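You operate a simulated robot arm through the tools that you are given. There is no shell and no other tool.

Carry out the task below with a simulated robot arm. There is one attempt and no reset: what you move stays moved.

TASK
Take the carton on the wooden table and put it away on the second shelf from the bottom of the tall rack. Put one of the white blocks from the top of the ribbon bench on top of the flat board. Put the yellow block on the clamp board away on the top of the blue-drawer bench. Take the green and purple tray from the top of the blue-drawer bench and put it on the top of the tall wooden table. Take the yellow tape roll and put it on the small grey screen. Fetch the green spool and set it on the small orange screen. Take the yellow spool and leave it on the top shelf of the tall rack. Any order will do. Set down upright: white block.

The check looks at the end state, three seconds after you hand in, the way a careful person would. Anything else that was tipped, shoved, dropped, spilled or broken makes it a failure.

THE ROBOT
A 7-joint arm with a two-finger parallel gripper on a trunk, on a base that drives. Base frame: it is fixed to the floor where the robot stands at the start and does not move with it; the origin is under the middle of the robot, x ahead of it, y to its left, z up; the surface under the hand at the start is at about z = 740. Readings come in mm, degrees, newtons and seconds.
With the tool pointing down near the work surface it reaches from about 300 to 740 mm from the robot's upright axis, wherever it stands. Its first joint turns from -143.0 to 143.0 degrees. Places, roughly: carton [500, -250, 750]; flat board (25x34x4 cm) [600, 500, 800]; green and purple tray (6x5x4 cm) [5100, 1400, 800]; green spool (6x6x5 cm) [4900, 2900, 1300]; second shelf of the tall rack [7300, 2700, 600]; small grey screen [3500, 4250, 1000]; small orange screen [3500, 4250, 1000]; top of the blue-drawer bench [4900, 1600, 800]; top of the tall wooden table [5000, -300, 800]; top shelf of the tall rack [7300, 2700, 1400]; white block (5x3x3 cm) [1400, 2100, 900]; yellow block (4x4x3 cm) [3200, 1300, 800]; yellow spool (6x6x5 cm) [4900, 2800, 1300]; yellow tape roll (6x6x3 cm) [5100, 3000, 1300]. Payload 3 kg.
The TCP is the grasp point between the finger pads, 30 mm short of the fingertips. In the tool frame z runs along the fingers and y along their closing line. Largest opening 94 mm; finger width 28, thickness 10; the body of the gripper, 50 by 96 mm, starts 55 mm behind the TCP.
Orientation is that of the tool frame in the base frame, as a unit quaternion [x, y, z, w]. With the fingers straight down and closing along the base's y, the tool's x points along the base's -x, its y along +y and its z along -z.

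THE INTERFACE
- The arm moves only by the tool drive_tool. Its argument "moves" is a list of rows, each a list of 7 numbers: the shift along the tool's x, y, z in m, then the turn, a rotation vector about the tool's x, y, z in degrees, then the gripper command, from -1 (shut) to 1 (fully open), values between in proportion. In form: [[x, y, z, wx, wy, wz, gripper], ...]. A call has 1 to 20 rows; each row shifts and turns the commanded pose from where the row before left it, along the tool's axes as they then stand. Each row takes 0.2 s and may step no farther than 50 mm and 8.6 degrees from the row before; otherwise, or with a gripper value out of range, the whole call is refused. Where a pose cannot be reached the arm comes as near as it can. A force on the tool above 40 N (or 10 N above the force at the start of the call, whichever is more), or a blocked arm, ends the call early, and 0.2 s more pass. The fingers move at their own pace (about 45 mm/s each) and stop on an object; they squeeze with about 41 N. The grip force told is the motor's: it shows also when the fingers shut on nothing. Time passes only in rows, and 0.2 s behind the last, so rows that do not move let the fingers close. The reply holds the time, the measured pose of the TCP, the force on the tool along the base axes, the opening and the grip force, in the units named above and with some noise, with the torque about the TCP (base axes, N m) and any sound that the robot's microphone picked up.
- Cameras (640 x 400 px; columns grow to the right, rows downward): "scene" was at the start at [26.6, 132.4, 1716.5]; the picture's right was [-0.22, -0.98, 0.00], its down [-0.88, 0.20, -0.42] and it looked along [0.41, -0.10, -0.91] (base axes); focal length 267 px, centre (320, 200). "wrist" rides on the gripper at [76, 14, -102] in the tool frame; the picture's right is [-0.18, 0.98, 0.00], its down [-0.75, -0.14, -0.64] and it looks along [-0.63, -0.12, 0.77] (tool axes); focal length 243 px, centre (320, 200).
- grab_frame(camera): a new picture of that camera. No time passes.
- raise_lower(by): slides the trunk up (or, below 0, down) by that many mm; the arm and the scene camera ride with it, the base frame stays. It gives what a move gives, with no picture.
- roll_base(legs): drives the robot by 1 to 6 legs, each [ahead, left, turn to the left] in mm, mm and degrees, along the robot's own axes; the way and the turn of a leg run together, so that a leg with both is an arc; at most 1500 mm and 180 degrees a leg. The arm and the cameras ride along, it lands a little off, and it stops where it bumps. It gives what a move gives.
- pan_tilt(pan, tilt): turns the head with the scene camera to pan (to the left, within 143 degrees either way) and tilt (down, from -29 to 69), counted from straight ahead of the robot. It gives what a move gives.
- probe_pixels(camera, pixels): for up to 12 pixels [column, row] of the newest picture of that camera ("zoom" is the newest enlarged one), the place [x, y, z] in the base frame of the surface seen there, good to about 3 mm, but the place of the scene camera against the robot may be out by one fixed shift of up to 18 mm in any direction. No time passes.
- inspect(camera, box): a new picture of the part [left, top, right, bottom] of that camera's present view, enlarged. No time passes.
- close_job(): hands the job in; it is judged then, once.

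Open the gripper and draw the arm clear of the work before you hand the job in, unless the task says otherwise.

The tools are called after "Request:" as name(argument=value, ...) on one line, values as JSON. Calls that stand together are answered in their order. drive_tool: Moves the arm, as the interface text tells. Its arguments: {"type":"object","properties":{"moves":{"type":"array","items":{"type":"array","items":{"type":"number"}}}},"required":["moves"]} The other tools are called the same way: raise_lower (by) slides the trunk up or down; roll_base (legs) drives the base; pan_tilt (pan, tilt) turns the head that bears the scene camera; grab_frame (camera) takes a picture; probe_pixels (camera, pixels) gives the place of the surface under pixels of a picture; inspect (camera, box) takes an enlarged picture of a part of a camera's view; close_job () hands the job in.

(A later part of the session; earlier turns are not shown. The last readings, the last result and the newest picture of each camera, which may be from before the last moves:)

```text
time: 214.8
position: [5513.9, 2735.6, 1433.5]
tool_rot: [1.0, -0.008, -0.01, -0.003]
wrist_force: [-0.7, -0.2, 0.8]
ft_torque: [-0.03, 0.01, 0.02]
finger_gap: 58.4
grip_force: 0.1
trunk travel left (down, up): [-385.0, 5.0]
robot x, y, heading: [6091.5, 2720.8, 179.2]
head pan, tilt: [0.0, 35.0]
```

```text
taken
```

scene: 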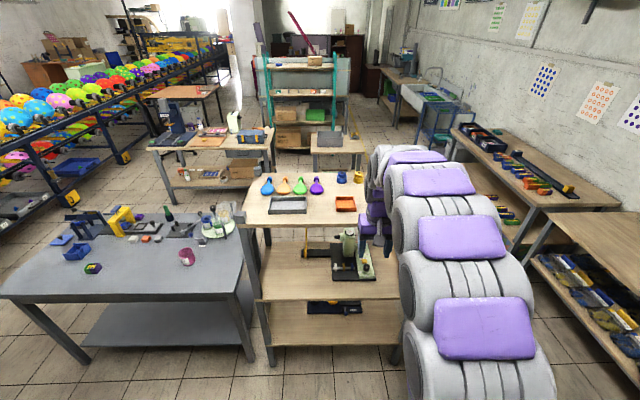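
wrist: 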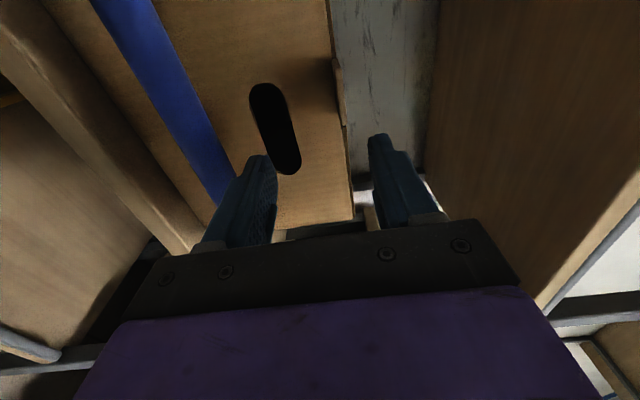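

I now face the spool rack. I correct the heading and drive ahead to about x≈5490, y≈2835.

Request:
roll_base(legs=[[0, -115, 0.8], [590, 0, 0]])

Request:
grab_frame(camera="wrist")

Request:
pan_tilt(pan=0, tilt=50)

Request:
grab_frame(camera="scene")

```text
time: 219.0
position: [4918.8, 2830.8, 1432.2]
tool_rot: [1.0, 0.0, -0.01, -0.006]
wrist_force: [-0.6, 0.5, 0.1]
ft_torque: [-0.02, -0.02, -0.02]
finger_gap: 58.4
grip_force: 0.1
trunk travel left (down, up): [-385.0, 5.0]
robot x, y, heading: [5499.3, 2835.8, -179.8]
head pan, tilt: [0.0, 35.0]
```

```text
taken
```

wrist: 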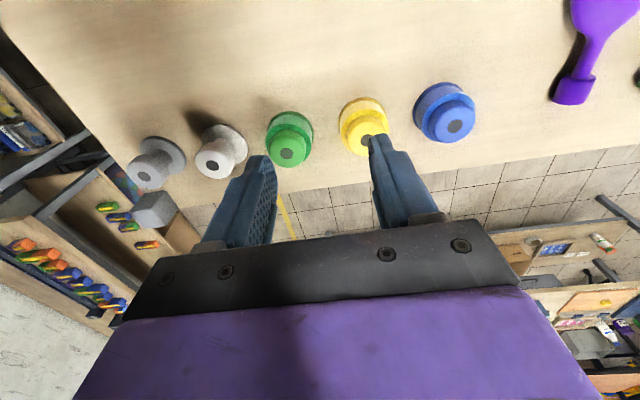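

```text
time: 219.8
position: [4923.6, 2821.2, 1433.4]
tool_rot: [1.0, 0.003, -0.01, -0.007]
wrist_force: [-0.5, -1.8, 0.3]
ft_torque: [0.1, -0.07, 0.04]
finger_gap: 58.4
grip_force: 0.1
trunk travel left (down, up): [-385.0, 5.0]
robot x, y, heading: [5494.6, 2828.4, -179.6]
head pan, tilt: [0.0, 50.0]
```

```text
taken
```

scene: 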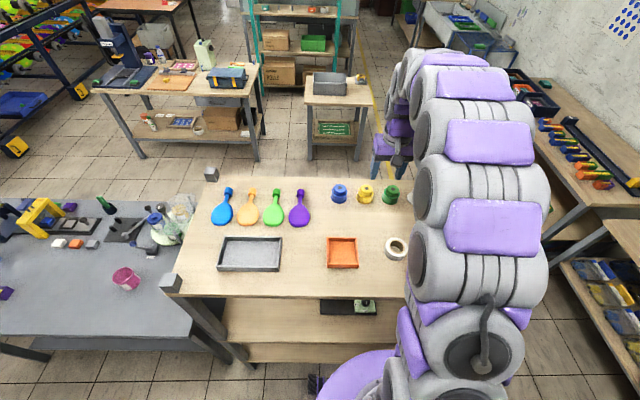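

I probe the yellow and green spools with the wrist camera.

Request:
inspect(camera="wrist", box=[240, 70, 420, 180])

Request:
probe_pixels(camera="wrist", pixels=[[368, 120], [365, 130], [360, 101], [348, 120], [288, 154], [288, 143], [290, 116], [270, 130], [310, 125], [443, 125], [330, 105], [310, 170]])

```text
3.56 times, centred on (330, 125) of wrist
```

zoom: 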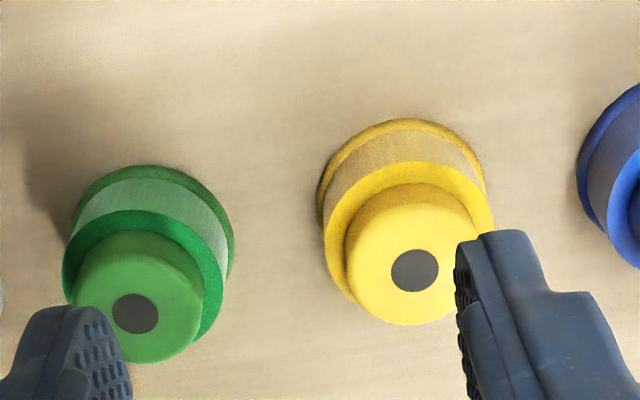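

```text
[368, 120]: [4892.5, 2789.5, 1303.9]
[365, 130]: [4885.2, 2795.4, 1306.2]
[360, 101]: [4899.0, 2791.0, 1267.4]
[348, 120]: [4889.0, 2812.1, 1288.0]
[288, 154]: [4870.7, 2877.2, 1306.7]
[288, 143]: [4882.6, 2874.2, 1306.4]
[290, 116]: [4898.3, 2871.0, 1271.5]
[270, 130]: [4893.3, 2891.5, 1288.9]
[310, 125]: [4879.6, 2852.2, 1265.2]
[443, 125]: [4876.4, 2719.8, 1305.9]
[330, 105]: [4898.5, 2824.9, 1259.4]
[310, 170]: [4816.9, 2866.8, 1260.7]
```

I probe the knob edges of both spools on the enlarged picture for accurate centres.

Request:
probe_pixels(camera="zoom", pixels=[[352, 262], [455, 215], [400, 202], [405, 318], [415, 300], [380, 240], [82, 312], [195, 300], [150, 262], [140, 352], [170, 330], [120, 280]])

```text
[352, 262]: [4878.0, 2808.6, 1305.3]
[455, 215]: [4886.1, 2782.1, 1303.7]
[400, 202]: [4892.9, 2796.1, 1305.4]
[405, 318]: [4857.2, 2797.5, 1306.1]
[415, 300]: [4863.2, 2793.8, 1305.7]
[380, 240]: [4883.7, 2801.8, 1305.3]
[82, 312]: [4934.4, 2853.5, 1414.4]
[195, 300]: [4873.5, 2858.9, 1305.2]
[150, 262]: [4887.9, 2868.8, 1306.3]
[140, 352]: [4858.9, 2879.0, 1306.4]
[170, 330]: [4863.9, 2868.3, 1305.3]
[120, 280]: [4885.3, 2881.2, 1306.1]
```

Yellow spool centre is about (4876,2794), top z 1306, rack surface 1260. I level the tool and move above the yellow spool with a 66 mm opening.

Request:
drive_tool(moves=[[0, 0, 0, -0.8, 1.15, 0, 0.4], [-0.0225, 0.016, 0.015, 0, 0, 0, 0.4], [-0.0225, 0.016, 0.015, 0, 0, 0, 0.4], [0, 0, 0, 0, 0, 0, 0.4]])

Request:
grab_frame(camera="wrist")

Request:
inspect(camera="wrist", box=[230, 80, 410, 200])

```text
time: 220.8
position: [4879.5, 2815.3, 1405.0]
tool_rot: [1.0, 0.002, -0.002, 0.007]
wrist_force: [-1.0, -1.1, 0.7]
ft_torque: [0.04, 0.0, -0.01]
finger_gap: 66.0
grip_force: 0.0
trunk travel left (down, up): [-385.0, 5.0]
robot x, y, heading: [5498.3, 2833.9, -180.0]
head pan, tilt: [0.0, 50.0]
```

```text
taken
```

wrist: 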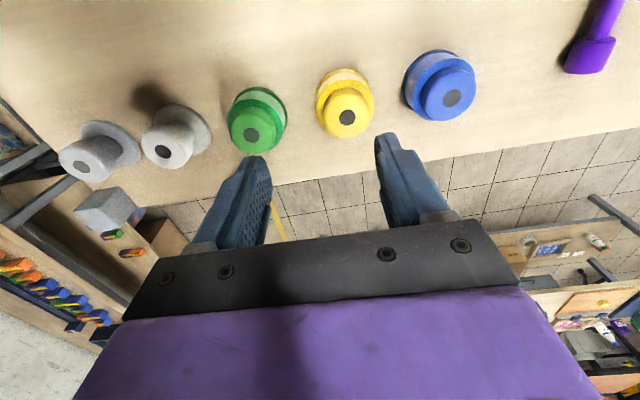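

```text
3.33 times, centred on (320, 140) of wrist
```

zoom: 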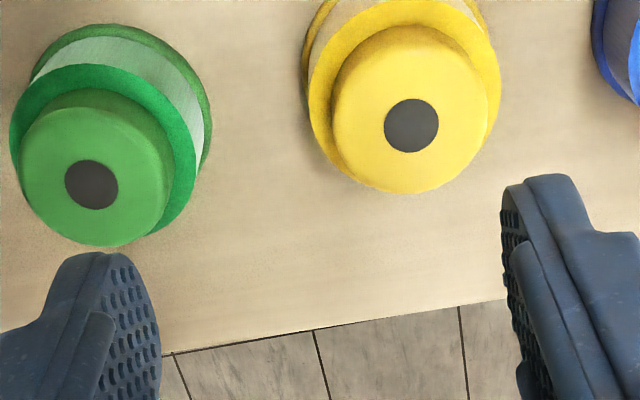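

The readings are still settling; I wait a moment and re-read the pose.

Request:
drive_tool(moves=[[0, 0, 0, 0, 0, 0, 0.4], [0, 0, 0, 0, 0, 0, 0.4], [0, 0, 0, 0, 0, 0, 0.4]])

Request:
grab_frame(camera="wrist")

Request:
probe_pixels(camera="wrist", pixels=[[335, 115], [330, 107], [345, 130], [360, 110], [347, 92], [250, 125], [300, 120], [245, 145], [437, 90]])

```text
time: 221.8
position: [4880.9, 2853.8, 1406.3]
tool_rot: [1.0, 0.002, -0.002, 0.022]
wrist_force: [0.0, 1.7, 1.0]
ft_torque: [-0.05, -0.01, -0.02]
finger_gap: 65.9
grip_force: 0.0
trunk travel left (down, up): [-385.0, 5.0]
robot x, y, heading: [5497.3, 2832.8, -179.8]
head pan, tilt: [0.0, 50.0]
stopped in row 3: the arm was blocked; the commanded pose is now the measured one
```

```text
taken
```

wrist: 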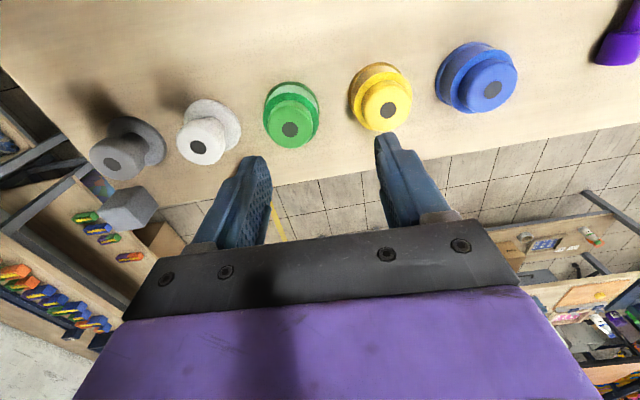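

```text
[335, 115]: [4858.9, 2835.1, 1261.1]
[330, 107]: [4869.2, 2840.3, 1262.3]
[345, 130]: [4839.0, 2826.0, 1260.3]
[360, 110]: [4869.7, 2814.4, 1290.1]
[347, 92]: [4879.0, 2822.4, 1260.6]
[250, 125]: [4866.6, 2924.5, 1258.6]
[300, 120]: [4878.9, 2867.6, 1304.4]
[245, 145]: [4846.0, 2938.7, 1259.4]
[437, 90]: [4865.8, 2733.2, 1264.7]
```

The arm was reported blocked and the tool drifted in y, with almost no force on the tool. I look at the arm itself to find what it touches.

Request:
grab_frame(camera="scene")

Request:
pan_tilt(pan=-50, tilt=45)

Request:
grab_frame(camera="scene")

```text
taken
```

scene: 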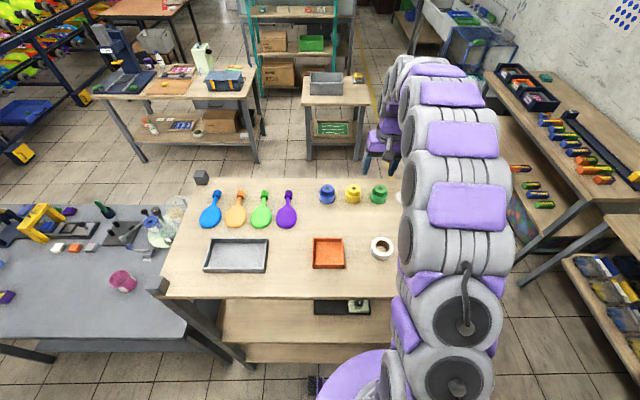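

```text
time: 223.0
position: [4879.6, 2856.6, 1405.4]
tool_rot: [1.0, 0.001, -0.002, 0.024]
wrist_force: [-0.2, 0.3, -0.3]
ft_torque: [-0.04, 0.02, -0.03]
finger_gap: 65.7
grip_force: 0.0
trunk travel left (down, up): [-385.0, 5.0]
robot x, y, heading: [5497.6, 2833.8, -180.0]
head pan, tilt: [-50.0, 45.0]
```

```text
taken
```

scene: 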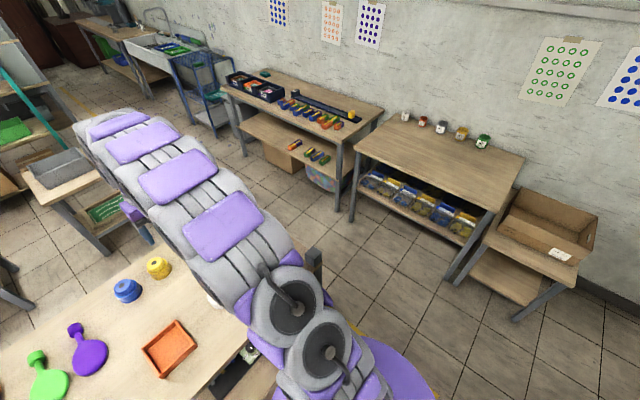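

I probe the arm links near the rack's corner post (315,265) in the last picture to see whether they touch.

Request:
probe_pixels(camera="scene", pixels=[[315, 262], [290, 300], [330, 350], [225, 220], [175, 180], [130, 140], [255, 270], [205, 260], [250, 345], [130, 210], [145, 230], [110, 125]])

Request:
pan_tilt(pan=60, tilt=45)

Request:
grab_frame(camera="scene")

```text
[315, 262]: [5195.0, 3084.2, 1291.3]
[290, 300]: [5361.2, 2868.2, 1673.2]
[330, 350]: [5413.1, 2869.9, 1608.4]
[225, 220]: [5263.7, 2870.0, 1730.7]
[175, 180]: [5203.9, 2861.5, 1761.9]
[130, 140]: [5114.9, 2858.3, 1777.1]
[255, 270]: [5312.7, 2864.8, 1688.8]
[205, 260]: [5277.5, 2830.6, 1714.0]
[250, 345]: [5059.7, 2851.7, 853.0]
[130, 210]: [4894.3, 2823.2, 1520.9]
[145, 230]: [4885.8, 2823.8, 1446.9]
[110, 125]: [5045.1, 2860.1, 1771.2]
```

```text
time: 224.8
position: [4880.0, 2835.3, 1405.0]
tool_rot: [1.0, 0.003, -0.002, 0.018]
wrist_force: [0.3, -0.2, -0.4]
ft_torque: [0.06, 0.01, -0.02]
finger_gap: 65.7
grip_force: 0.0
trunk travel left (down, up): [-385.0, 5.0]
robot x, y, heading: [5498.9, 2823.8, -179.8]
head pan, tilt: [60.0, 45.0]
```

```text
taken
```

scene: 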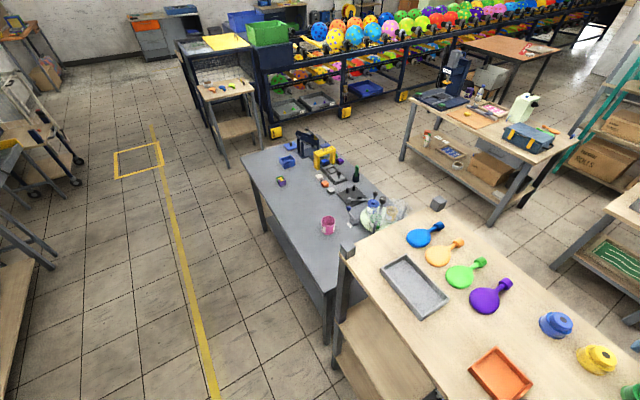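

The tool pose shifts whenever the head pans, so the head seems to touch the raised arm. I keep the head turned away and re-read the pose.

Request:
drive_tool(moves=[[0, 0, 0, 0, 0, 0, 0.4], [0, 0, 0, 0, 0, 0, 0.4]])

Request:
drive_tool(moves=[[0, 0, 0, 0, 0, 0, 0.4], [0, 0, 0, 0, 0, 0, 0.4]])

```text
time: 225.7
position: [4881.8, 2869.6, 1407.4]
tool_rot: [1.0, 0.0, -0.003, 0.027]
wrist_force: [-0.4, 0.1, -1.2]
ft_torque: [-0.03, 0.0, -0.01]
finger_gap: 65.8
grip_force: 0.0
trunk travel left (down, up): [-385.0, 5.0]
robot x, y, heading: [5497.9, 2836.6, -179.6]
head pan, tilt: [60.0, 45.0]
stopped in row 2: the arm was blocked; the commanded pose is now the measured one
```

```text
time: 226.2
position: [4882.0, 2856.1, 1405.8]
tool_rot: [1.0, 0.001, -0.003, 0.022]
wrist_force: [0.1, 0.3, -0.3]
ft_torque: [-0.02, -0.03, 0.02]
finger_gap: 65.9
grip_force: 0.0
trunk travel left (down, up): [-385.0, 5.0]
robot x, y, heading: [5497.5, 2837.9, -179.4]
head pan, tilt: [60.0, 45.0]
```

The tool keeps swaying in y with a matching tilt. I let it settle for two seconds and read again.

Request:
drive_tool(moves=[[0, 0, 0, 0, 0, 0, 0.4], [0, 0, 0, 0, 0, 0, 0.4], [0, 0, 0, 0, 0, 0, 0.4], [0, 0, 0, 0, 0, 0, 0.4], [0, 0, 0, 0, 0, 0, 0.4]])

Request:
drive_tool(moves=[[0, 0, 0, 0, 0, 0, 0.4]])

Request:
drive_tool(moves=[[0, 0, 0, 0, 0, 0, 0.4]])

```text
time: 227.4
position: [4882.1, 2867.0, 1405.5]
tool_rot: [1.0, 0.001, -0.003, 0.026]
wrist_force: [0.5, 0.1, 0.5]
ft_torque: [-0.07, 0.03, 0.0]
finger_gap: 65.9
grip_force: 0.0
trunk travel left (down, up): [-385.0, 5.0]
robot x, y, heading: [5494.9, 2837.4, -179.8]
head pan, tilt: [60.0, 45.0]
```

```text
time: 227.8
position: [4881.6, 2832.1, 1406.0]
tool_rot: [1.0, 0.003, -0.003, 0.015]
wrist_force: [-0.9, -1.2, -0.3]
ft_torque: [0.09, -0.03, -0.01]
finger_gap: 65.8
grip_force: 0.0
trunk travel left (down, up): [-385.0, 5.0]
robot x, y, heading: [5496.5, 2832.9, -179.6]
head pan, tilt: [60.0, 45.0]
```

```text
time: 228.2
position: [4883.0, 2867.7, 1406.6]
tool_rot: [1.0, 0.0, -0.002, 0.025]
wrist_force: [0.7, 0.2, -0.2]
ft_torque: [0.0, 0.01, -0.02]
finger_gap: 65.7
grip_force: 0.1
trunk travel left (down, up): [-385.0, 5.0]
robot x, y, heading: [5496.6, 2837.2, -180.0]
head pan, tilt: [60.0, 45.0]
```

The sway continues (y 2832–2867). I look straight down around the base for a contact with the rack.

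Request:
pan_tilt(pan=20, tilt=69)

Request:
grab_frame(camera="scene")

Request:
pan_tilt(pan=-60, tilt=69)

Request:
grab_frame(camera="scene")

```text
time: 229.3
position: [4881.5, 2858.1, 1407.2]
tool_rot: [1.0, 0.001, -0.003, 0.023]
wrist_force: [-0.6, 0.1, -1.0]
ft_torque: [-0.01, -0.02, 0.01]
finger_gap: 65.8
grip_force: 0.1
trunk travel left (down, up): [-385.0, 5.0]
robot x, y, heading: [5499.1, 2835.5, -179.7]
head pan, tilt: [20.0, 68.8]
```

```text
taken
```

scene: 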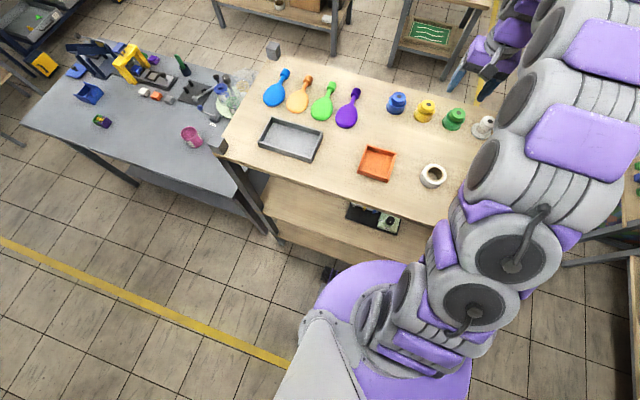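

```text
time: 230.8
position: [4882.3, 2856.8, 1406.7]
tool_rot: [1.0, 0.001, -0.002, 0.022]
wrist_force: [-0.5, 0.1, -0.2]
ft_torque: [0.02, -0.01, 0.0]
finger_gap: 65.7
grip_force: 0.0
trunk travel left (down, up): [-385.0, 5.0]
robot x, y, heading: [5495.5, 2835.2, -179.8]
head pan, tilt: [-60.0, 68.8]
```

```text
taken
```

scene: 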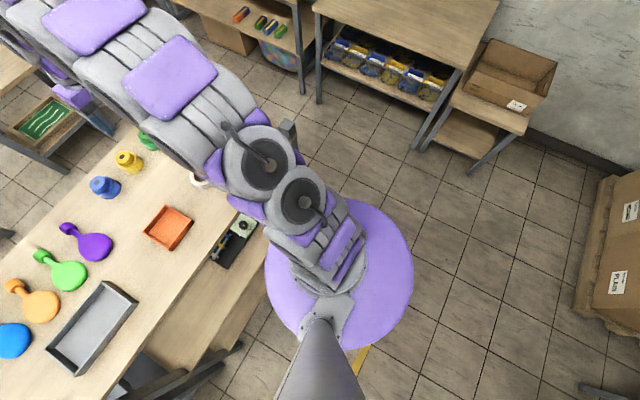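

No visible contact. I back the base off 300 mm to see whether the sway is from the place or from the arm posture.

Request:
roll_base(legs=[[-300, 0, 0]])

Request:
drive_tool(moves=[[0, 0, 0, 0, 0, 0, 0.4]])

Request:
drive_tool(moves=[[0, 0, 0, 0, 0, 0, 0.4]])

Request:
drive_tool(moves=[[0, 0, 0, 0, 0, 0, 0.4]])

```text
time: 232.9
position: [5184.6, 2857.3, 1406.6]
tool_rot: [1.0, 0.0, -0.002, 0.023]
wrist_force: [-0.4, 0.3, -0.1]
ft_torque: [-0.02, -0.01, 0.03]
finger_gap: 65.9
grip_force: 0.1
trunk travel left (down, up): [-385.0, 5.0]
robot x, y, heading: [5797.8, 2833.8, -180.0]
head pan, tilt: [-60.0, 68.8]
```

```text
time: 233.3
position: [5185.1, 2846.7, 1408.6]
tool_rot: [1.0, 0.002, -0.004, 0.019]
wrist_force: [-0.8, -0.4, 0.2]
ft_torque: [0.0, -0.01, -0.01]
finger_gap: 65.7
grip_force: 0.2
trunk travel left (down, up): [-385.0, 5.0]
robot x, y, heading: [5799.0, 2832.8, -179.8]
head pan, tilt: [-60.0, 68.8]
```

```text
time: 233.7
position: [5187.0, 2855.9, 1408.1]
tool_rot: [1.0, 0.001, -0.004, 0.022]
wrist_force: [-0.2, 0.6, 0.4]
ft_torque: [-0.03, 0.02, 0.02]
finger_gap: 65.7
grip_force: 0.0
trunk travel left (down, up): [-385.0, 5.0]
robot x, y, heading: [5798.6, 2834.4, -179.5]
head pan, tilt: [-60.0, 68.8]
```

```text
time: 234.1
position: [5186.2, 2848.3, 1407.7]
tool_rot: [1.0, 0.001, -0.003, 0.02]
wrist_force: [0.2, 0.3, -0.1]
ft_torque: [0.01, -0.01, 0.0]
finger_gap: 65.7
grip_force: 0.1
trunk travel left (down, up): [-385.0, 5.0]
robot x, y, heading: [5799.3, 2833.3, -179.8]
head pan, tilt: [-60.0, 68.8]
```

Here the sway is smaller (±5 mm). I wait four seconds to see if it dies out.

Request:
drive_tool(moves=[[0, 0, 0, 0, 0, 0, 0.4], [0, 0, 0, 0, 0, 0, 0.4], [0, 0, 0, 0, 0, 0, 0.4], [0, 0, 0, 0, 0, 0, 0.4], [0, 0, 0, 0, 0, 0, 0.4], [0, 0, 0, 0, 0, 0, 0.4], [0, 0, 0, 0, 0, 0, 0.4], [0, 0, 0, 0, 0, 0, 0.4], [0, 0, 0, 0, 0, 0, 0.4], [0, 0, 0, 0, 0, 0, 0.4]])

Request:
drive_tool(moves=[[0, 0, 0, 0, 0, 0, 0.4]])

Request:
drive_tool(moves=[[0, 0, 0, 0, 0, 0, 0.4]])

```text
time: 236.3
position: [5186.1, 2851.7, 1407.8]
tool_rot: [1.0, 0.001, -0.003, 0.02]
wrist_force: [0.5, 0.3, 0.2]
ft_torque: [0.01, 0.04, 0.01]
finger_gap: 66.0
grip_force: 0.1
trunk travel left (down, up): [-385.0, 5.0]
robot x, y, heading: [5799.3, 2835.4, -179.9]
head pan, tilt: [-60.0, 68.8]
```

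```text
time: 236.7
position: [5186.5, 2851.3, 1408.4]
tool_rot: [1.0, 0.001, -0.004, 0.021]
wrist_force: [0.2, 0.2, -0.4]
ft_torque: [0.0, -0.02, 0.02]
finger_gap: 66.0
grip_force: 0.2
trunk travel left (down, up): [-385.0, 5.0]
robot x, y, heading: [5799.6, 2833.7, -179.8]
head pan, tilt: [-60.0, 68.8]
```

```text
time: 237.1
position: [5186.2, 2852.4, 1408.2]
tool_rot: [1.0, 0.001, -0.004, 0.021]
wrist_force: [0.0, 0.2, -0.1]
ft_torque: [0.01, 0.0, -0.02]
finger_gap: 65.8
grip_force: 0.0
trunk travel left (down, up): [-385.0, 5.0]
robot x, y, heading: [5798.8, 2832.0, -179.6]
head pan, tilt: [-60.0, 68.8]
```

The sway has died out at (5186,2852). I level the tool, centre it in front of the robot, then approach again slowly and stop a bit farther from the rack.

Request:
drive_tool(moves=[[0, 0.006, 0, 0.8, 0.13, 0, 0.4], [0, 0.006, 0, 0.8, 0.13, 0, 0.4], [0, 0.006, 0, 0.8, 0.13, 0, 0.4], [0, 0, 0, 0, 0, 0, 0.4], [0, 0, 0, 0, 0, 0, 0.4]])

Request:
roll_base(legs=[[100, 40, 0]])

Request:
drive_tool(moves=[[0, 0, 0, 0, 0, 0, 0.4], [0, 0, 0, 0, 0, 0, 0.4]])

Request:
drive_tool(moves=[[0, 0, 0, 0, 0, 0, 0.4], [0, 0, 0, 0, 0, 0, 0.4]])

```text
time: 238.3
position: [5186.7, 2834.4, 1407.7]
tool_rot: [1.0, 0.0, 0.0, -0.001]
wrist_force: [0.9, 0.3, 0.2]
ft_torque: [-0.01, -0.02, -0.03]
finger_gap: 65.8
grip_force: 0.1
trunk travel left (down, up): [-385.0, 5.0]
robot x, y, heading: [5800.3, 2837.9, -179.8]
head pan, tilt: [-60.0, 68.8]
```

```text
time: 239.5
position: [5085.4, 2817.5, 1409.2]
tool_rot: [1.0, 0.0, -0.001, 0.006]
wrist_force: [-0.2, 1.0, 0.2]
ft_torque: [-0.04, 0.01, 0.0]
finger_gap: 66.0
grip_force: 0.1
trunk travel left (down, up): [-385.0, 5.0]
robot x, y, heading: [5696.5, 2798.4, -179.8]
head pan, tilt: [-60.0, 68.8]
```

```text
time: 240.1
position: [5087.7, 2792.2, 1409.3]
tool_rot: [1.0, 0.0, -0.001, -0.002]
wrist_force: [1.1, -0.1, -0.2]
ft_torque: [0.02, 0.04, 0.0]
finger_gap: 65.8
grip_force: 0.1
trunk travel left (down, up): [-385.0, 5.0]
robot x, y, heading: [5700.4, 2798.9, -179.6]
head pan, tilt: [-60.0, 68.8]
```

```text
time: 240.7
position: [5088.1, 2800.1, 1410.4]
tool_rot: [1.0, 0.0, -0.002, 0.0]
wrist_force: [0.0, 0.8, 0.0]
ft_torque: [0.01, 0.02, -0.01]
finger_gap: 65.8
grip_force: 0.1
trunk travel left (down, up): [-385.0, 5.0]
robot x, y, heading: [5700.0, 2800.9, -180.1]
head pan, tilt: [-60.0, 68.8]
```

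The sway is a slowly damped sideways mode excited by strafing. I now drive straight ahead 170 mm and wait for it to settle.

Request:
roll_base(legs=[[170, 0, 0]])

Request:
drive_tool(moves=[[0, 0, 0, 0, 0, 0, 0.4], [0, 0, 0, 0, 0, 0, 0.4], [0, 0, 0, 0, 0, 0, 0.4], [0, 0, 0, 0, 0, 0, 0.4], [0, 0, 0, 0, 0, 0, 0.4], [0, 0, 0, 0, 0, 0, 0.4], [0, 0, 0, 0, 0, 0, 0.4], [0, 0, 0, 0, 0, 0, 0.4]])

Request:
drive_tool(moves=[[0, 0, 0, 0, 0, 0, 0.4]])

Request:
grab_frame(camera="wrist")

```text
time: 242.1
position: [4917.2, 2812.2, 1409.3]
tool_rot: [1.0, -0.002, -0.001, 0.004]
wrist_force: [0.6, 0.0, 0.3]
ft_torque: [-0.01, 0.01, -0.01]
finger_gap: 65.4
grip_force: 0.2
trunk travel left (down, up): [-385.0, 5.0]
robot x, y, heading: [5526.4, 2800.3, -179.5]
head pan, tilt: [-60.0, 68.8]
```

```text
time: 243.9
position: [4919.1, 2809.8, 1412.1]
tool_rot: [1.0, 0.0, -0.002, 0.003]
wrist_force: [-0.5, 0.6, -0.7]
ft_torque: [-0.01, -0.01, -0.03]
finger_gap: 65.7
grip_force: 0.0
trunk travel left (down, up): [-385.0, 5.0]
robot x, y, heading: [5528.2, 2804.3, -179.4]
head pan, tilt: [-60.0, 68.8]
```

```text
time: 244.3
position: [4919.0, 2808.4, 1410.4]
tool_rot: [1.0, -0.001, -0.002, 0.003]
wrist_force: [-1.3, -0.1, -1.0]
ft_torque: [0.01, 0.02, -0.01]
finger_gap: 65.8
grip_force: 0.0
trunk travel left (down, up): [-385.0, 5.0]
robot x, y, heading: [5533.8, 2798.4, -179.9]
head pan, tilt: [-60.0, 68.8]
```

```text
taken
```

wrist: 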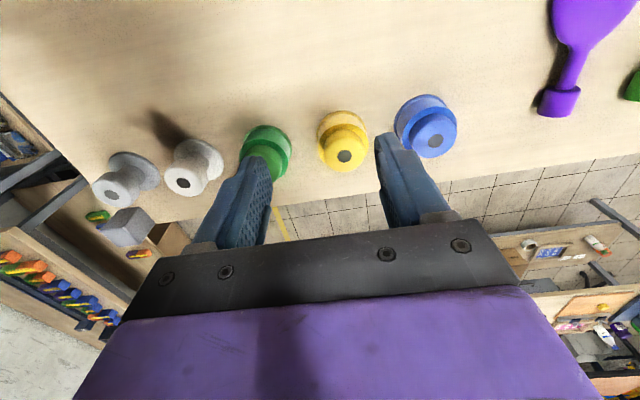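

Settled at (4919,2808,1410). I move over the yellow spool at z≈1350.

Request:
drive_tool(moves=[[-0.0143, 0.0048, 0.02, 0, 0, 0, 0.4], [-0.0143, 0.0048, 0.02, 0, 0, 0, 0.4], [-0.0143, 0.0048, 0.02, 0, 0, 0, 0.4], [0, 0, 0, 0, 0, 0, 0.4], [0, 0, 0, 0, 0, 0, 0.4]])

Request:
drive_tool(moves=[[0, 0, 0, 0, 0, 0, 0.4], [0, 0, 0, 0, 0, 0, 0.4]])

Request:
grab_frame(camera="wrist")

Request:
inspect(camera="wrist", box=[230, 80, 410, 200])

```text
time: 245.5
position: [4874.1, 2793.3, 1350.7]
tool_rot: [1.0, 0.0, -0.002, 0.002]
wrist_force: [-1.3, -0.3, 0.1]
ft_torque: [0.0, 0.0, 0.02]
finger_gap: 66.0
grip_force: 0.0
trunk travel left (down, up): [-385.0, 5.0]
robot x, y, heading: [5529.9, 2800.3, -179.8]
head pan, tilt: [-60.0, 68.8]
```

```text
time: 246.1
position: [4875.2, 2793.9, 1350.8]
tool_rot: [1.0, -0.001, -0.002, 0.003]
wrist_force: [0.1, -0.2, -0.3]
ft_torque: [-0.02, 0.0, -0.02]
finger_gap: 65.8
grip_force: 0.0
trunk travel left (down, up): [-385.0, 5.0]
robot x, y, heading: [5527.3, 2801.4, -179.7]
head pan, tilt: [-60.0, 68.8]
```

```text
taken
```

wrist: 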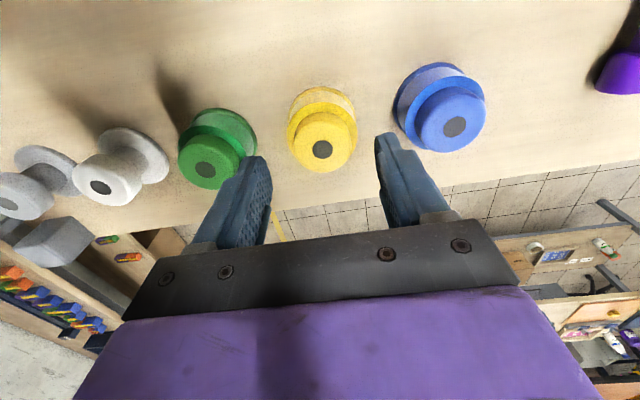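

```text
3.33 times, centred on (320, 140) of wrist
```

zoom: 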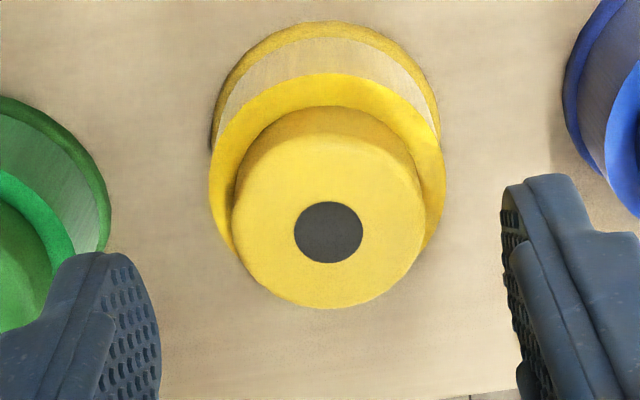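

I probe the yellow knob edges and neighbours once more from here.

Request:
probe_pixels(camera="zoom", pixels=[[240, 220], [416, 210], [330, 150], [325, 300], [216, 190], [438, 180], [60, 270], [110, 210], [575, 100], [300, 180]])

```text
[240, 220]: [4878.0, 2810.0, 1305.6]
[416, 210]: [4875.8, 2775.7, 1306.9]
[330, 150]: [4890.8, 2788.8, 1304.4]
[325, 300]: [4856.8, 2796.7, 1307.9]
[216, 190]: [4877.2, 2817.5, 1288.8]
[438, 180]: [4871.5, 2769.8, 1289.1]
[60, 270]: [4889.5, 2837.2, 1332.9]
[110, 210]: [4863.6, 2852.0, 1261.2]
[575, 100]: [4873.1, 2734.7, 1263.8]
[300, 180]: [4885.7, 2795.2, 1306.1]
```

Centre confirmed at (4876,2793); neighbours' edges are 16 mm beyond the fingers. I go down 55 mm and close.

Request:
drive_tool(moves=[[0.0005, 0, 0.02, 0, 0, 0, 0.4], [0, 0, 0.02, 0, 0, 0, 0.4], [0, 0, 0.014, 0, 0, 0, 0.4], [0, 0, 0, 0, 0, 0, 0.4]])

Request:
grab_frame(camera="wrist")

```text
time: 247.1
position: [4877.1, 2792.1, 1296.5]
tool_rot: [1.0, -0.001, -0.002, 0.003]
wrist_force: [1.1, -0.5, -0.2]
ft_torque: [0.0, -0.03, 0.0]
finger_gap: 65.9
grip_force: 0.1
trunk travel left (down, up): [-385.0, 5.0]
robot x, y, heading: [5529.2, 2805.3, -179.5]
head pan, tilt: [-60.0, 68.8]
```

```text
taken
```

wrist: 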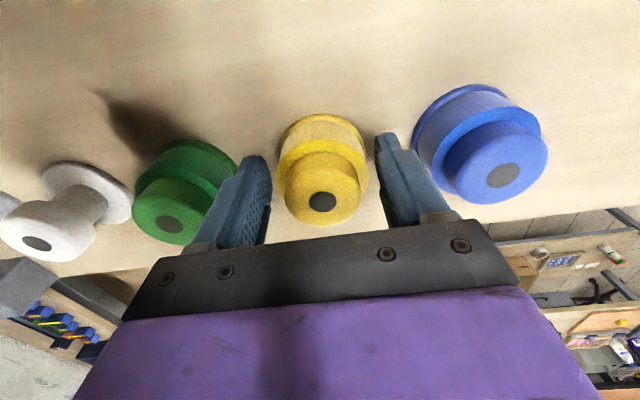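

The yellow spool is between the fingers with space on both sides. I close the gripper.

Request:
drive_tool(moves=[[0, 0, 0, 0, 0, 0, 0.15], [0, 0, 0, 0, 0, 0, -0.2], [0, 0, 0, 0, 0, 0, -0.6], [0, 0, 0, 0, 0, 0, -1], [0, 0, 0, 0, 0, 0, -1]])

Request:
drive_tool(moves=[[0, 0, -0.02, 0, 0, 0, -1], [0, 0, -0.03, 0, 0, 0, -1], [0, 0, -0.03, 0, 0, 0, -1], [0, 0, -0.03, 0, 0, 0, -1], [0, 0, 0, 0, 0, 0, -1]])

Request:
grab_frame(camera="wrist")

```text
time: 248.3
position: [4874.5, 2793.0, 1296.2]
tool_rot: [1.0, -0.001, -0.003, 0.001]
wrist_force: [-0.1, 0.5, 0.6]
ft_torque: [0.07, -0.01, 0.04]
finger_gap: 38.9
grip_force: 40.7
trunk travel left (down, up): [-385.0, 5.0]
robot x, y, heading: [5531.0, 2804.9, -179.6]
head pan, tilt: [-60.0, 68.8]
```

```text
time: 249.5
position: [4874.9, 2793.0, 1406.9]
tool_rot: [1.0, -0.001, -0.003, 0.003]
wrist_force: [0.0, 0.1, -0.5]
ft_torque: [0.01, 0.01, 0.02]
finger_gap: 38.6
grip_force: 40.8
trunk travel left (down, up): [-385.0, 5.0]
robot x, y, heading: [5526.8, 2799.1, -179.5]
head pan, tilt: [-60.0, 68.8]
```

```text
taken
```

wrist: 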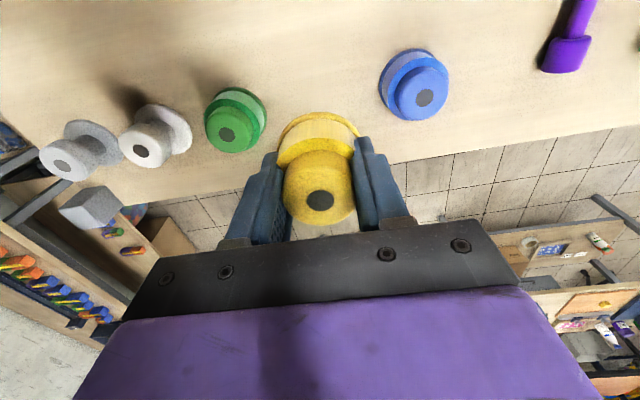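

The yellow spool is held by its knob (38.6 mm). I raise it to z≈1465, back away and turn toward the tall rack.

Request:
drive_tool(moves=[[0.015, 0, -0.02, 0, 0, 0, -1], [0.015, 0, -0.02, 0, 0, 0, -1], [0.01, 0, -0.02, 0, 0, 0, -1], [0, 0, 0, 0, 0, 0, -1]])

Request:
roll_base(legs=[[-520, 0, 0], [0, 0, -90], [0, 0, -90]])

Request:
pan_tilt(pan=30, tilt=30)

Request:
grab_frame(camera="scene")

```text
time: 250.5
position: [4915.6, 2792.8, 1466.2]
tool_rot: [1.0, 0.0, -0.003, 0.003]
wrist_force: [0.4, 0.3, -0.9]
ft_torque: [0.0, 0.0, 0.02]
finger_gap: 38.8
grip_force: 41.4
trunk travel left (down, up): [-385.0, 5.0]
robot x, y, heading: [5531.6, 2799.3, -179.7]
head pan, tilt: [-60.0, 68.8]
```

```text
time: 261.2
position: [6657.7, 2810.2, 1466.9]
tool_rot: [0.002, 1.0, 0.001, 0.003]
wrist_force: [-0.6, 0.0, -0.9]
ft_torque: [0.0, 0.01, -0.02]
finger_gap: 38.7
grip_force: 41.2
trunk travel left (down, up): [-385.0, 5.0]
robot x, y, heading: [6049.5, 2797.8, 0.1]
head pan, tilt: [-60.0, 68.8]
```

```text
time: 262.9
position: [6655.6, 2809.8, 1466.9]
tool_rot: [0.002, 1.0, 0.002, 0.003]
wrist_force: [0.4, 0.4, 0.0]
ft_torque: [-0.01, -0.01, 0.02]
finger_gap: 38.8
grip_force: 41.3
trunk travel left (down, up): [-385.0, 5.0]
robot x, y, heading: [6044.0, 2803.5, -0.1]
head pan, tilt: [30.0, 30.0]
```

```text
taken
```

scene: 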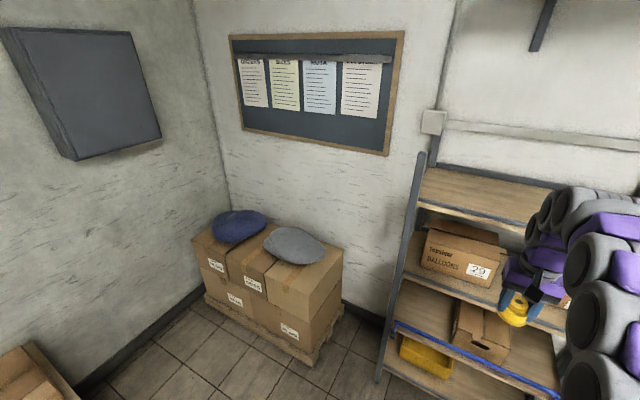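

The rack's top shelf is visible at (470,190). I probe its surface and front edge before moving over it.

Request:
probe_pixels(camera="scene", pixels=[[460, 188], [500, 195], [450, 200], [450, 207], [425, 160], [440, 150], [470, 180], [485, 215], [515, 312]])

Request:
grab_frame(camera="wrist")

```text
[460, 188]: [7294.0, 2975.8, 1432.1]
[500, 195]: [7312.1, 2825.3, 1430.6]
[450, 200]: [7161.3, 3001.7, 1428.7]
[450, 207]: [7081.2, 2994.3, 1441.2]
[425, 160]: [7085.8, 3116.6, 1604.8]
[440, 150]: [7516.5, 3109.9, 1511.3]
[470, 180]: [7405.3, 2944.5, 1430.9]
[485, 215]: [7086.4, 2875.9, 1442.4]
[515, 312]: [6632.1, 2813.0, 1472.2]
```

```text
taken
```

wrist: 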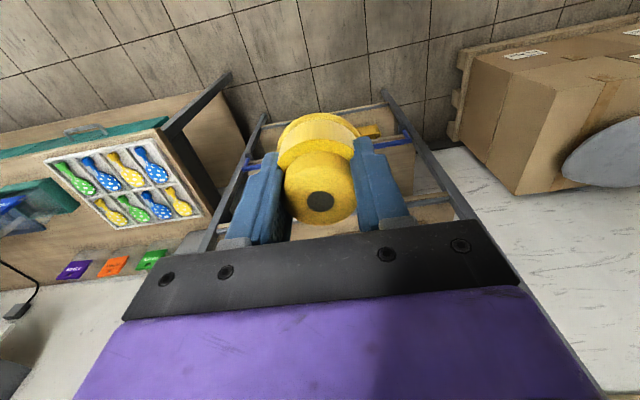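

The top shelf surface is at ≈1420 true with a front lip of ≈1432, so I raise the spool 55 mm more before driving in.

Request:
drive_tool(moves=[[0, 0, -0.02, 0, 0, 0, -1], [0, 0, -0.02, 0, 0, 0, -1], [0, 0, -0.015, 0, 0, 0, -1], [0, 0, 0, 0, 0, 0, -1]])

Request:
roll_base(legs=[[300, 0, 0]])

Request:
grab_frame(camera="wrist")

Request:
grab_frame(camera="scene")

```text
time: 263.9
position: [6654.9, 2810.3, 1521.6]
tool_rot: [0.003, 1.0, 0.003, 0.003]
wrist_force: [-0.8, 1.1, -0.2]
ft_torque: [0.01, 0.0, 0.02]
finger_gap: 39.0
grip_force: 40.5
trunk travel left (down, up): [-385.0, 5.0]
robot x, y, heading: [6042.2, 2804.0, -0.1]
head pan, tilt: [30.0, 30.0]
```

```text
time: 265.9
position: [6954.2, 2812.0, 1522.8]
tool_rot: [0.002, 1.0, 0.002, 0.004]
wrist_force: [0.3, 0.9, -0.3]
ft_torque: [-0.01, 0.02, -0.06]
finger_gap: 38.4
grip_force: 41.3
trunk travel left (down, up): [-385.0, 5.0]
robot x, y, heading: [6344.9, 2806.0, 0.4]
head pan, tilt: [30.0, 30.0]
```

```text
taken
```

wrist: 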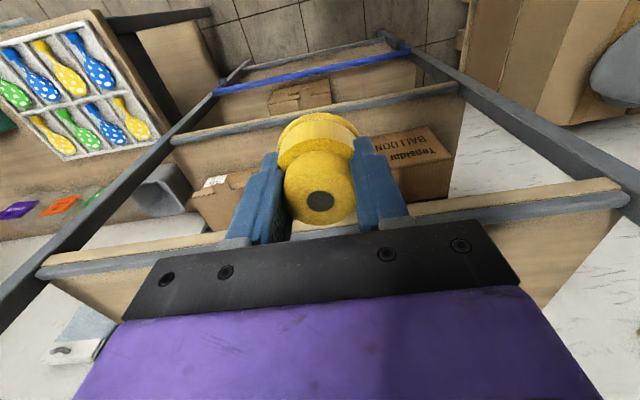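

```text
taken
```

scene: 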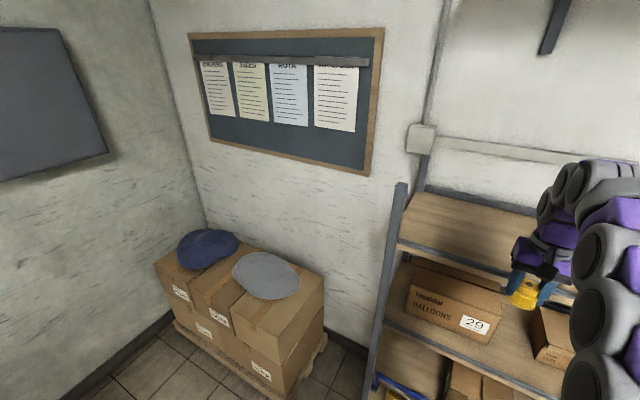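

I probe the top shelf's lip and surface with the wrist camera for true values.

Request:
probe_pixels(camera="wrist", pixels=[[530, 214], [540, 195], [540, 250], [560, 270], [100, 262], [110, 285], [610, 195], [70, 270]])

```text
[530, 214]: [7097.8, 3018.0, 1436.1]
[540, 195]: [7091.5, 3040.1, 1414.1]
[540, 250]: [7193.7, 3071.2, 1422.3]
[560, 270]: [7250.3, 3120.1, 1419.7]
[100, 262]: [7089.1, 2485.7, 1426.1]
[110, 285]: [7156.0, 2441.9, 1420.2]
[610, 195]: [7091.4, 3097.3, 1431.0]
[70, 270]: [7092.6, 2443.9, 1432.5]
```

Surface is at 1420.5 and lip at 1436. I drive ahead 260 mm and let the arm settle over the shelf.

Request:
roll_base(legs=[[260, 0, 0]])

Request:
drive_tool(moves=[[0, 0, 0, 0, 0, 0, -1], [0, 0, 0, 0, 0, 0, -1], [0, 0, 0, 0, 0, 0, -1], [0, 0, 0, 0, 0, 0, -1]])

Request:
grab_frame(camera="wrist")

Request:
grab_frame(camera="scene")

```text
time: 267.8
position: [7213.1, 2811.2, 1524.4]
tool_rot: [0.002, 1.0, 0.003, 0.005]
wrist_force: [0.7, 0.9, -0.2]
ft_torque: [-0.02, 0.03, 0.02]
finger_gap: 38.6
grip_force: 40.8
trunk travel left (down, up): [-385.0, 5.0]
robot x, y, heading: [6606.4, 2805.0, 0.2]
head pan, tilt: [30.0, 30.0]
```

```text
time: 268.8
position: [7210.3, 2810.5, 1523.1]
tool_rot: [0.003, 1.0, 0.002, 0.005]
wrist_force: [-0.6, -0.4, -1.2]
ft_torque: [0.03, 0.01, -0.02]
finger_gap: 38.6
grip_force: 41.1
trunk travel left (down, up): [-385.0, 5.0]
robot x, y, heading: [6602.6, 2804.7, 0.3]
head pan, tilt: [30.0, 30.0]
```

```text
taken
```

wrist: 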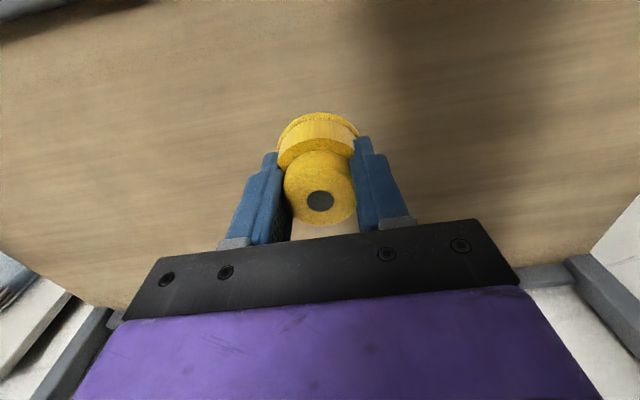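

```text
taken
```

scene: 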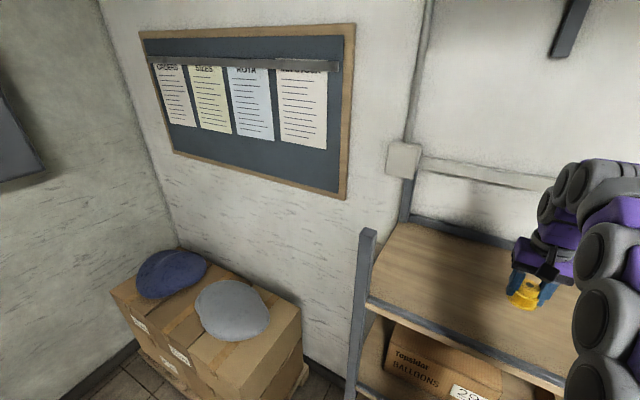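

The spool hangs over the shelf middle. I lower 60 mm, then creep to contact.

Request:
drive_tool(moves=[[0, 0, 0.02, 0, 0, 0, -1], [0, 0, 0.02, 0, 0, 0, -1], [0, 0, 0.015, 0, 0, 0, -1], [0, 0, 0.005, 0, 0, 0, -1], [0, 0, 0, 0, 0, 0, -1]])

Request:
drive_tool(moves=[[0, 0, 0.0015, 0, 0, 0, -1], [0, 0, 0, 0, 0, 0, -1]])

Request:
drive_tool(moves=[[0, 0, 0.0015, 0, 0, 0, -1], [0, 0, 0, 0, 0, 0, -1]])

Request:
drive_tool(moves=[[0, 0, 0.0015, 0, 0, 0, -1], [0, 0, 0, 0, 0, 0, -1]])

```text
time: 270.0
position: [7208.5, 2811.2, 1464.4]
tool_rot: [0.003, 1.0, 0.002, 0.005]
wrist_force: [0.1, 0.4, -0.8]
ft_torque: [0.04, 0.01, 0.0]
finger_gap: 38.7
grip_force: 41.1
trunk travel left (down, up): [-385.0, 5.0]
robot x, y, heading: [6605.0, 2804.4, -0.0]
head pan, tilt: [30.0, 30.0]
```

```text
time: 270.6
position: [7209.6, 2811.5, 1463.5]
tool_rot: [0.002, 1.0, 0.003, 0.005]
wrist_force: [-0.2, -1.2, -0.3]
ft_torque: [0.01, 0.01, 0.01]
finger_gap: 38.7
grip_force: 41.2
trunk travel left (down, up): [-385.0, 5.0]
robot x, y, heading: [6602.1, 2806.5, 0.1]
head pan, tilt: [30.0, 30.0]
```

```text
time: 271.2
position: [7210.7, 2811.6, 1461.5]
tool_rot: [0.003, 1.0, 0.002, 0.006]
wrist_force: [0.9, -0.5, 0.1]
ft_torque: [0.0, -0.01, -0.02]
finger_gap: 38.5
grip_force: 40.9
trunk travel left (down, up): [-385.0, 5.0]
robot x, y, heading: [6600.1, 2805.5, 0.2]
head pan, tilt: [30.0, 30.0]
```

```text
time: 271.8
position: [7211.3, 2812.0, 1460.5]
tool_rot: [0.003, 1.0, 0.002, 0.006]
wrist_force: [0.1, -0.2, -1.3]
ft_torque: [0.03, -0.03, 0.04]
finger_gap: 38.6
grip_force: 41.0
trunk travel left (down, up): [-385.0, 5.0]
robot x, y, heading: [6602.0, 2800.3, 0.2]
head pan, tilt: [30.0, 30.0]
```

Request:
drive_tool(moves=[[0, 0, 0.0015, 0, 0, 0, -1], [0, 0, 0, 0, 0, 0, -1]])

Request:
drive_tool(moves=[[0, 0, 0.0015, 0, 0, 0, -1], [0, 0, 0, 0, 0, 0, -1]])

Request:
drive_tool(moves=[[0, 0, 0.0015, 0, 0, 0, -1], [0, 0, 0, 0, 0, 0, -1]])

```text
time: 272.4
position: [7209.2, 2811.4, 1459.3]
tool_rot: [0.003, 1.0, 0.003, 0.005]
wrist_force: [0.0, 0.0, 0.3]
ft_torque: [0.01, 0.02, -0.01]
finger_gap: 38.5
grip_force: 41.4
trunk travel left (down, up): [-385.0, 5.0]
robot x, y, heading: [6602.1, 2809.7, 0.2]
head pan, tilt: [30.0, 30.0]
```

```text
time: 273.0
position: [7210.2, 2811.5, 1457.2]
tool_rot: [0.002, 1.0, 0.002, 0.006]
wrist_force: [0.0, -0.4, 0.2]
ft_torque: [-0.04, 0.03, 0.02]
finger_gap: 38.3
grip_force: 41.2
trunk travel left (down, up): [-385.0, 5.0]
robot x, y, heading: [6601.6, 2806.5, 0.0]
head pan, tilt: [30.0, 30.0]
```

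```text
time: 273.6
position: [7210.7, 2810.3, 1456.8]
tool_rot: [0.004, 1.0, 0.002, 0.007]
wrist_force: [2.8, 0.8, 16.7]
ft_torque: [-0.1, 0.29, 0.03]
finger_gap: 38.3
grip_force: 41.1
trunk travel left (down, up): [-385.0, 5.0]
robot x, y, heading: [6604.9, 2805.5, 0.1]
head pan, tilt: [30.0, 30.0]
```

Contact at 16.7 N. I open the fingers and rise straight up.

Request:
drive_tool(moves=[[0, 0, -0.0008, 0, 0, 0, -0.1], [0, 0, 0, 0, 0, 0, 0.2], [0, 0, 0, 0, 0, 0, 0.4], [0, 0, 0, 0, 0, 0, 0.4]])

Request:
drive_tool(moves=[[0, 0, -0.01, 0, 0, 0, 0.4], [0, 0, -0.02, 0, 0, 0, 0.4], [0, 0, -0.03, 0, 0, 0, 0.4], [0, 0, -0.03, 0, 0, 0, 0.4], [0, 0, 0, 0, 0, 0, 0.4]])

Request:
grab_frame(camera="wrist")

```text
time: 274.6
position: [7211.0, 2810.8, 1457.4]
tool_rot: [0.003, 1.0, 0.003, 0.006]
wrist_force: [-0.8, 0.3, 0.2]
ft_torque: [0.01, -0.01, 0.01]
finger_gap: 65.9
grip_force: 0.0
trunk travel left (down, up): [-385.0, 5.0]
robot x, y, heading: [6603.7, 2802.7, 0.2]
head pan, tilt: [30.0, 30.0]
```

```text
time: 275.8
position: [7209.6, 2811.2, 1546.1]
tool_rot: [0.003, 1.0, 0.003, 0.006]
wrist_force: [-0.1, 0.3, -0.2]
ft_torque: [0.01, 0.02, 0.03]
finger_gap: 65.9
grip_force: 0.0
trunk travel left (down, up): [-385.0, 5.0]
robot x, y, heading: [6606.1, 2804.8, 0.0]
head pan, tilt: [30.0, 30.0]
```

```text
taken
```

wrist: 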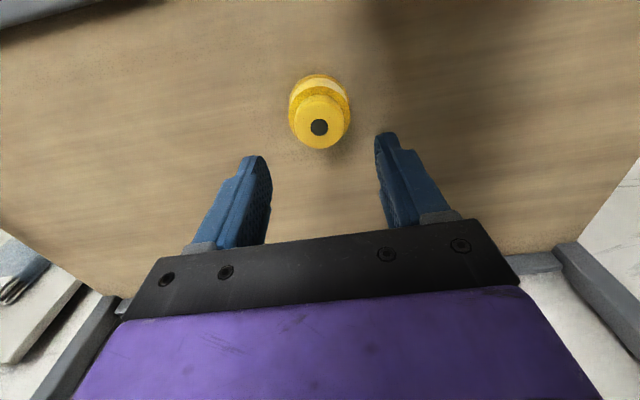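

The yellow spool stands on the top shelf at (319,115). I back away, turn around again and line up with the green spool.

Request:
roll_base(legs=[[-550, 0, 0], [0, 0, 90], [0, 0, 90], [0, -75, 0]])

Request:
drive_tool(moves=[[0, 0, 0.025, 0, 0, 0, 0.4], [0, 0, 0.025, 0, 0, 0, 0.4], [0, 0, 0.025, 0, 0, 0, 0.4], [0, 0, 0.025, 0, 0, 0, 0.4], [0, 0, 0.025, 0, 0, 0, 0.4], [0, 0, 0, 0, 0, 0, 0.4]])

Request:
pan_tilt(pan=40, tilt=40)

Request:
grab_frame(camera="scene")

```text
time: 287.3
position: [5450.7, 2816.7, 1547.3]
tool_rot: [1.0, 0.008, -0.007, -0.01]
wrist_force: [0.3, -1.4, 0.0]
ft_torque: [0.09, -0.03, 0.0]
finger_gap: 66.0
grip_force: 0.1
trunk travel left (down, up): [-385.0, 5.0]
robot x, y, heading: [6047.2, 2872.8, -178.9]
head pan, tilt: [30.0, 30.0]
```

```text
time: 288.9
position: [5450.2, 2882.6, 1423.9]
tool_rot: [1.0, 0.003, -0.008, 0.009]
wrist_force: [-0.5, 0.9, 0.1]
ft_torque: [-0.03, 0.03, 0.03]
finger_gap: 66.0
grip_force: 0.1
trunk travel left (down, up): [-385.0, 5.0]
robot x, y, heading: [6054.6, 2883.2, -179.1]
head pan, tilt: [30.0, 30.0]
stopped in row 6: the arm was blocked; the commanded pose is now the measured one
```

```text
time: 289.6
position: [5450.0, 2884.8, 1422.9]
tool_rot: [1.0, 0.003, -0.008, 0.009]
wrist_force: [0.5, 0.0, -0.2]
ft_torque: [-0.03, 0.02, -0.01]
finger_gap: 65.8
grip_force: 0.0
trunk travel left (down, up): [-385.0, 5.0]
robot x, y, heading: [6050.1, 2886.5, -179.3]
head pan, tilt: [40.0, 40.0]
```

```text
taken
```

scene: 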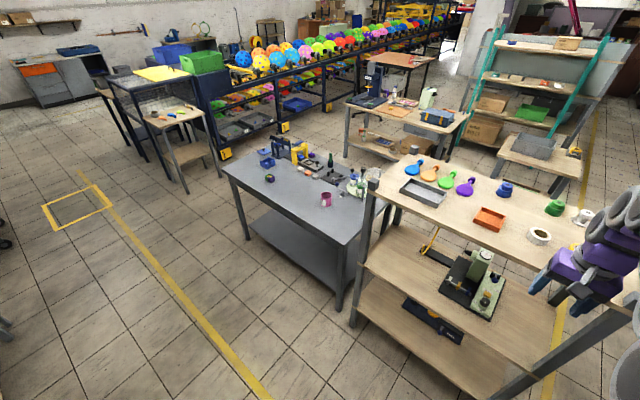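

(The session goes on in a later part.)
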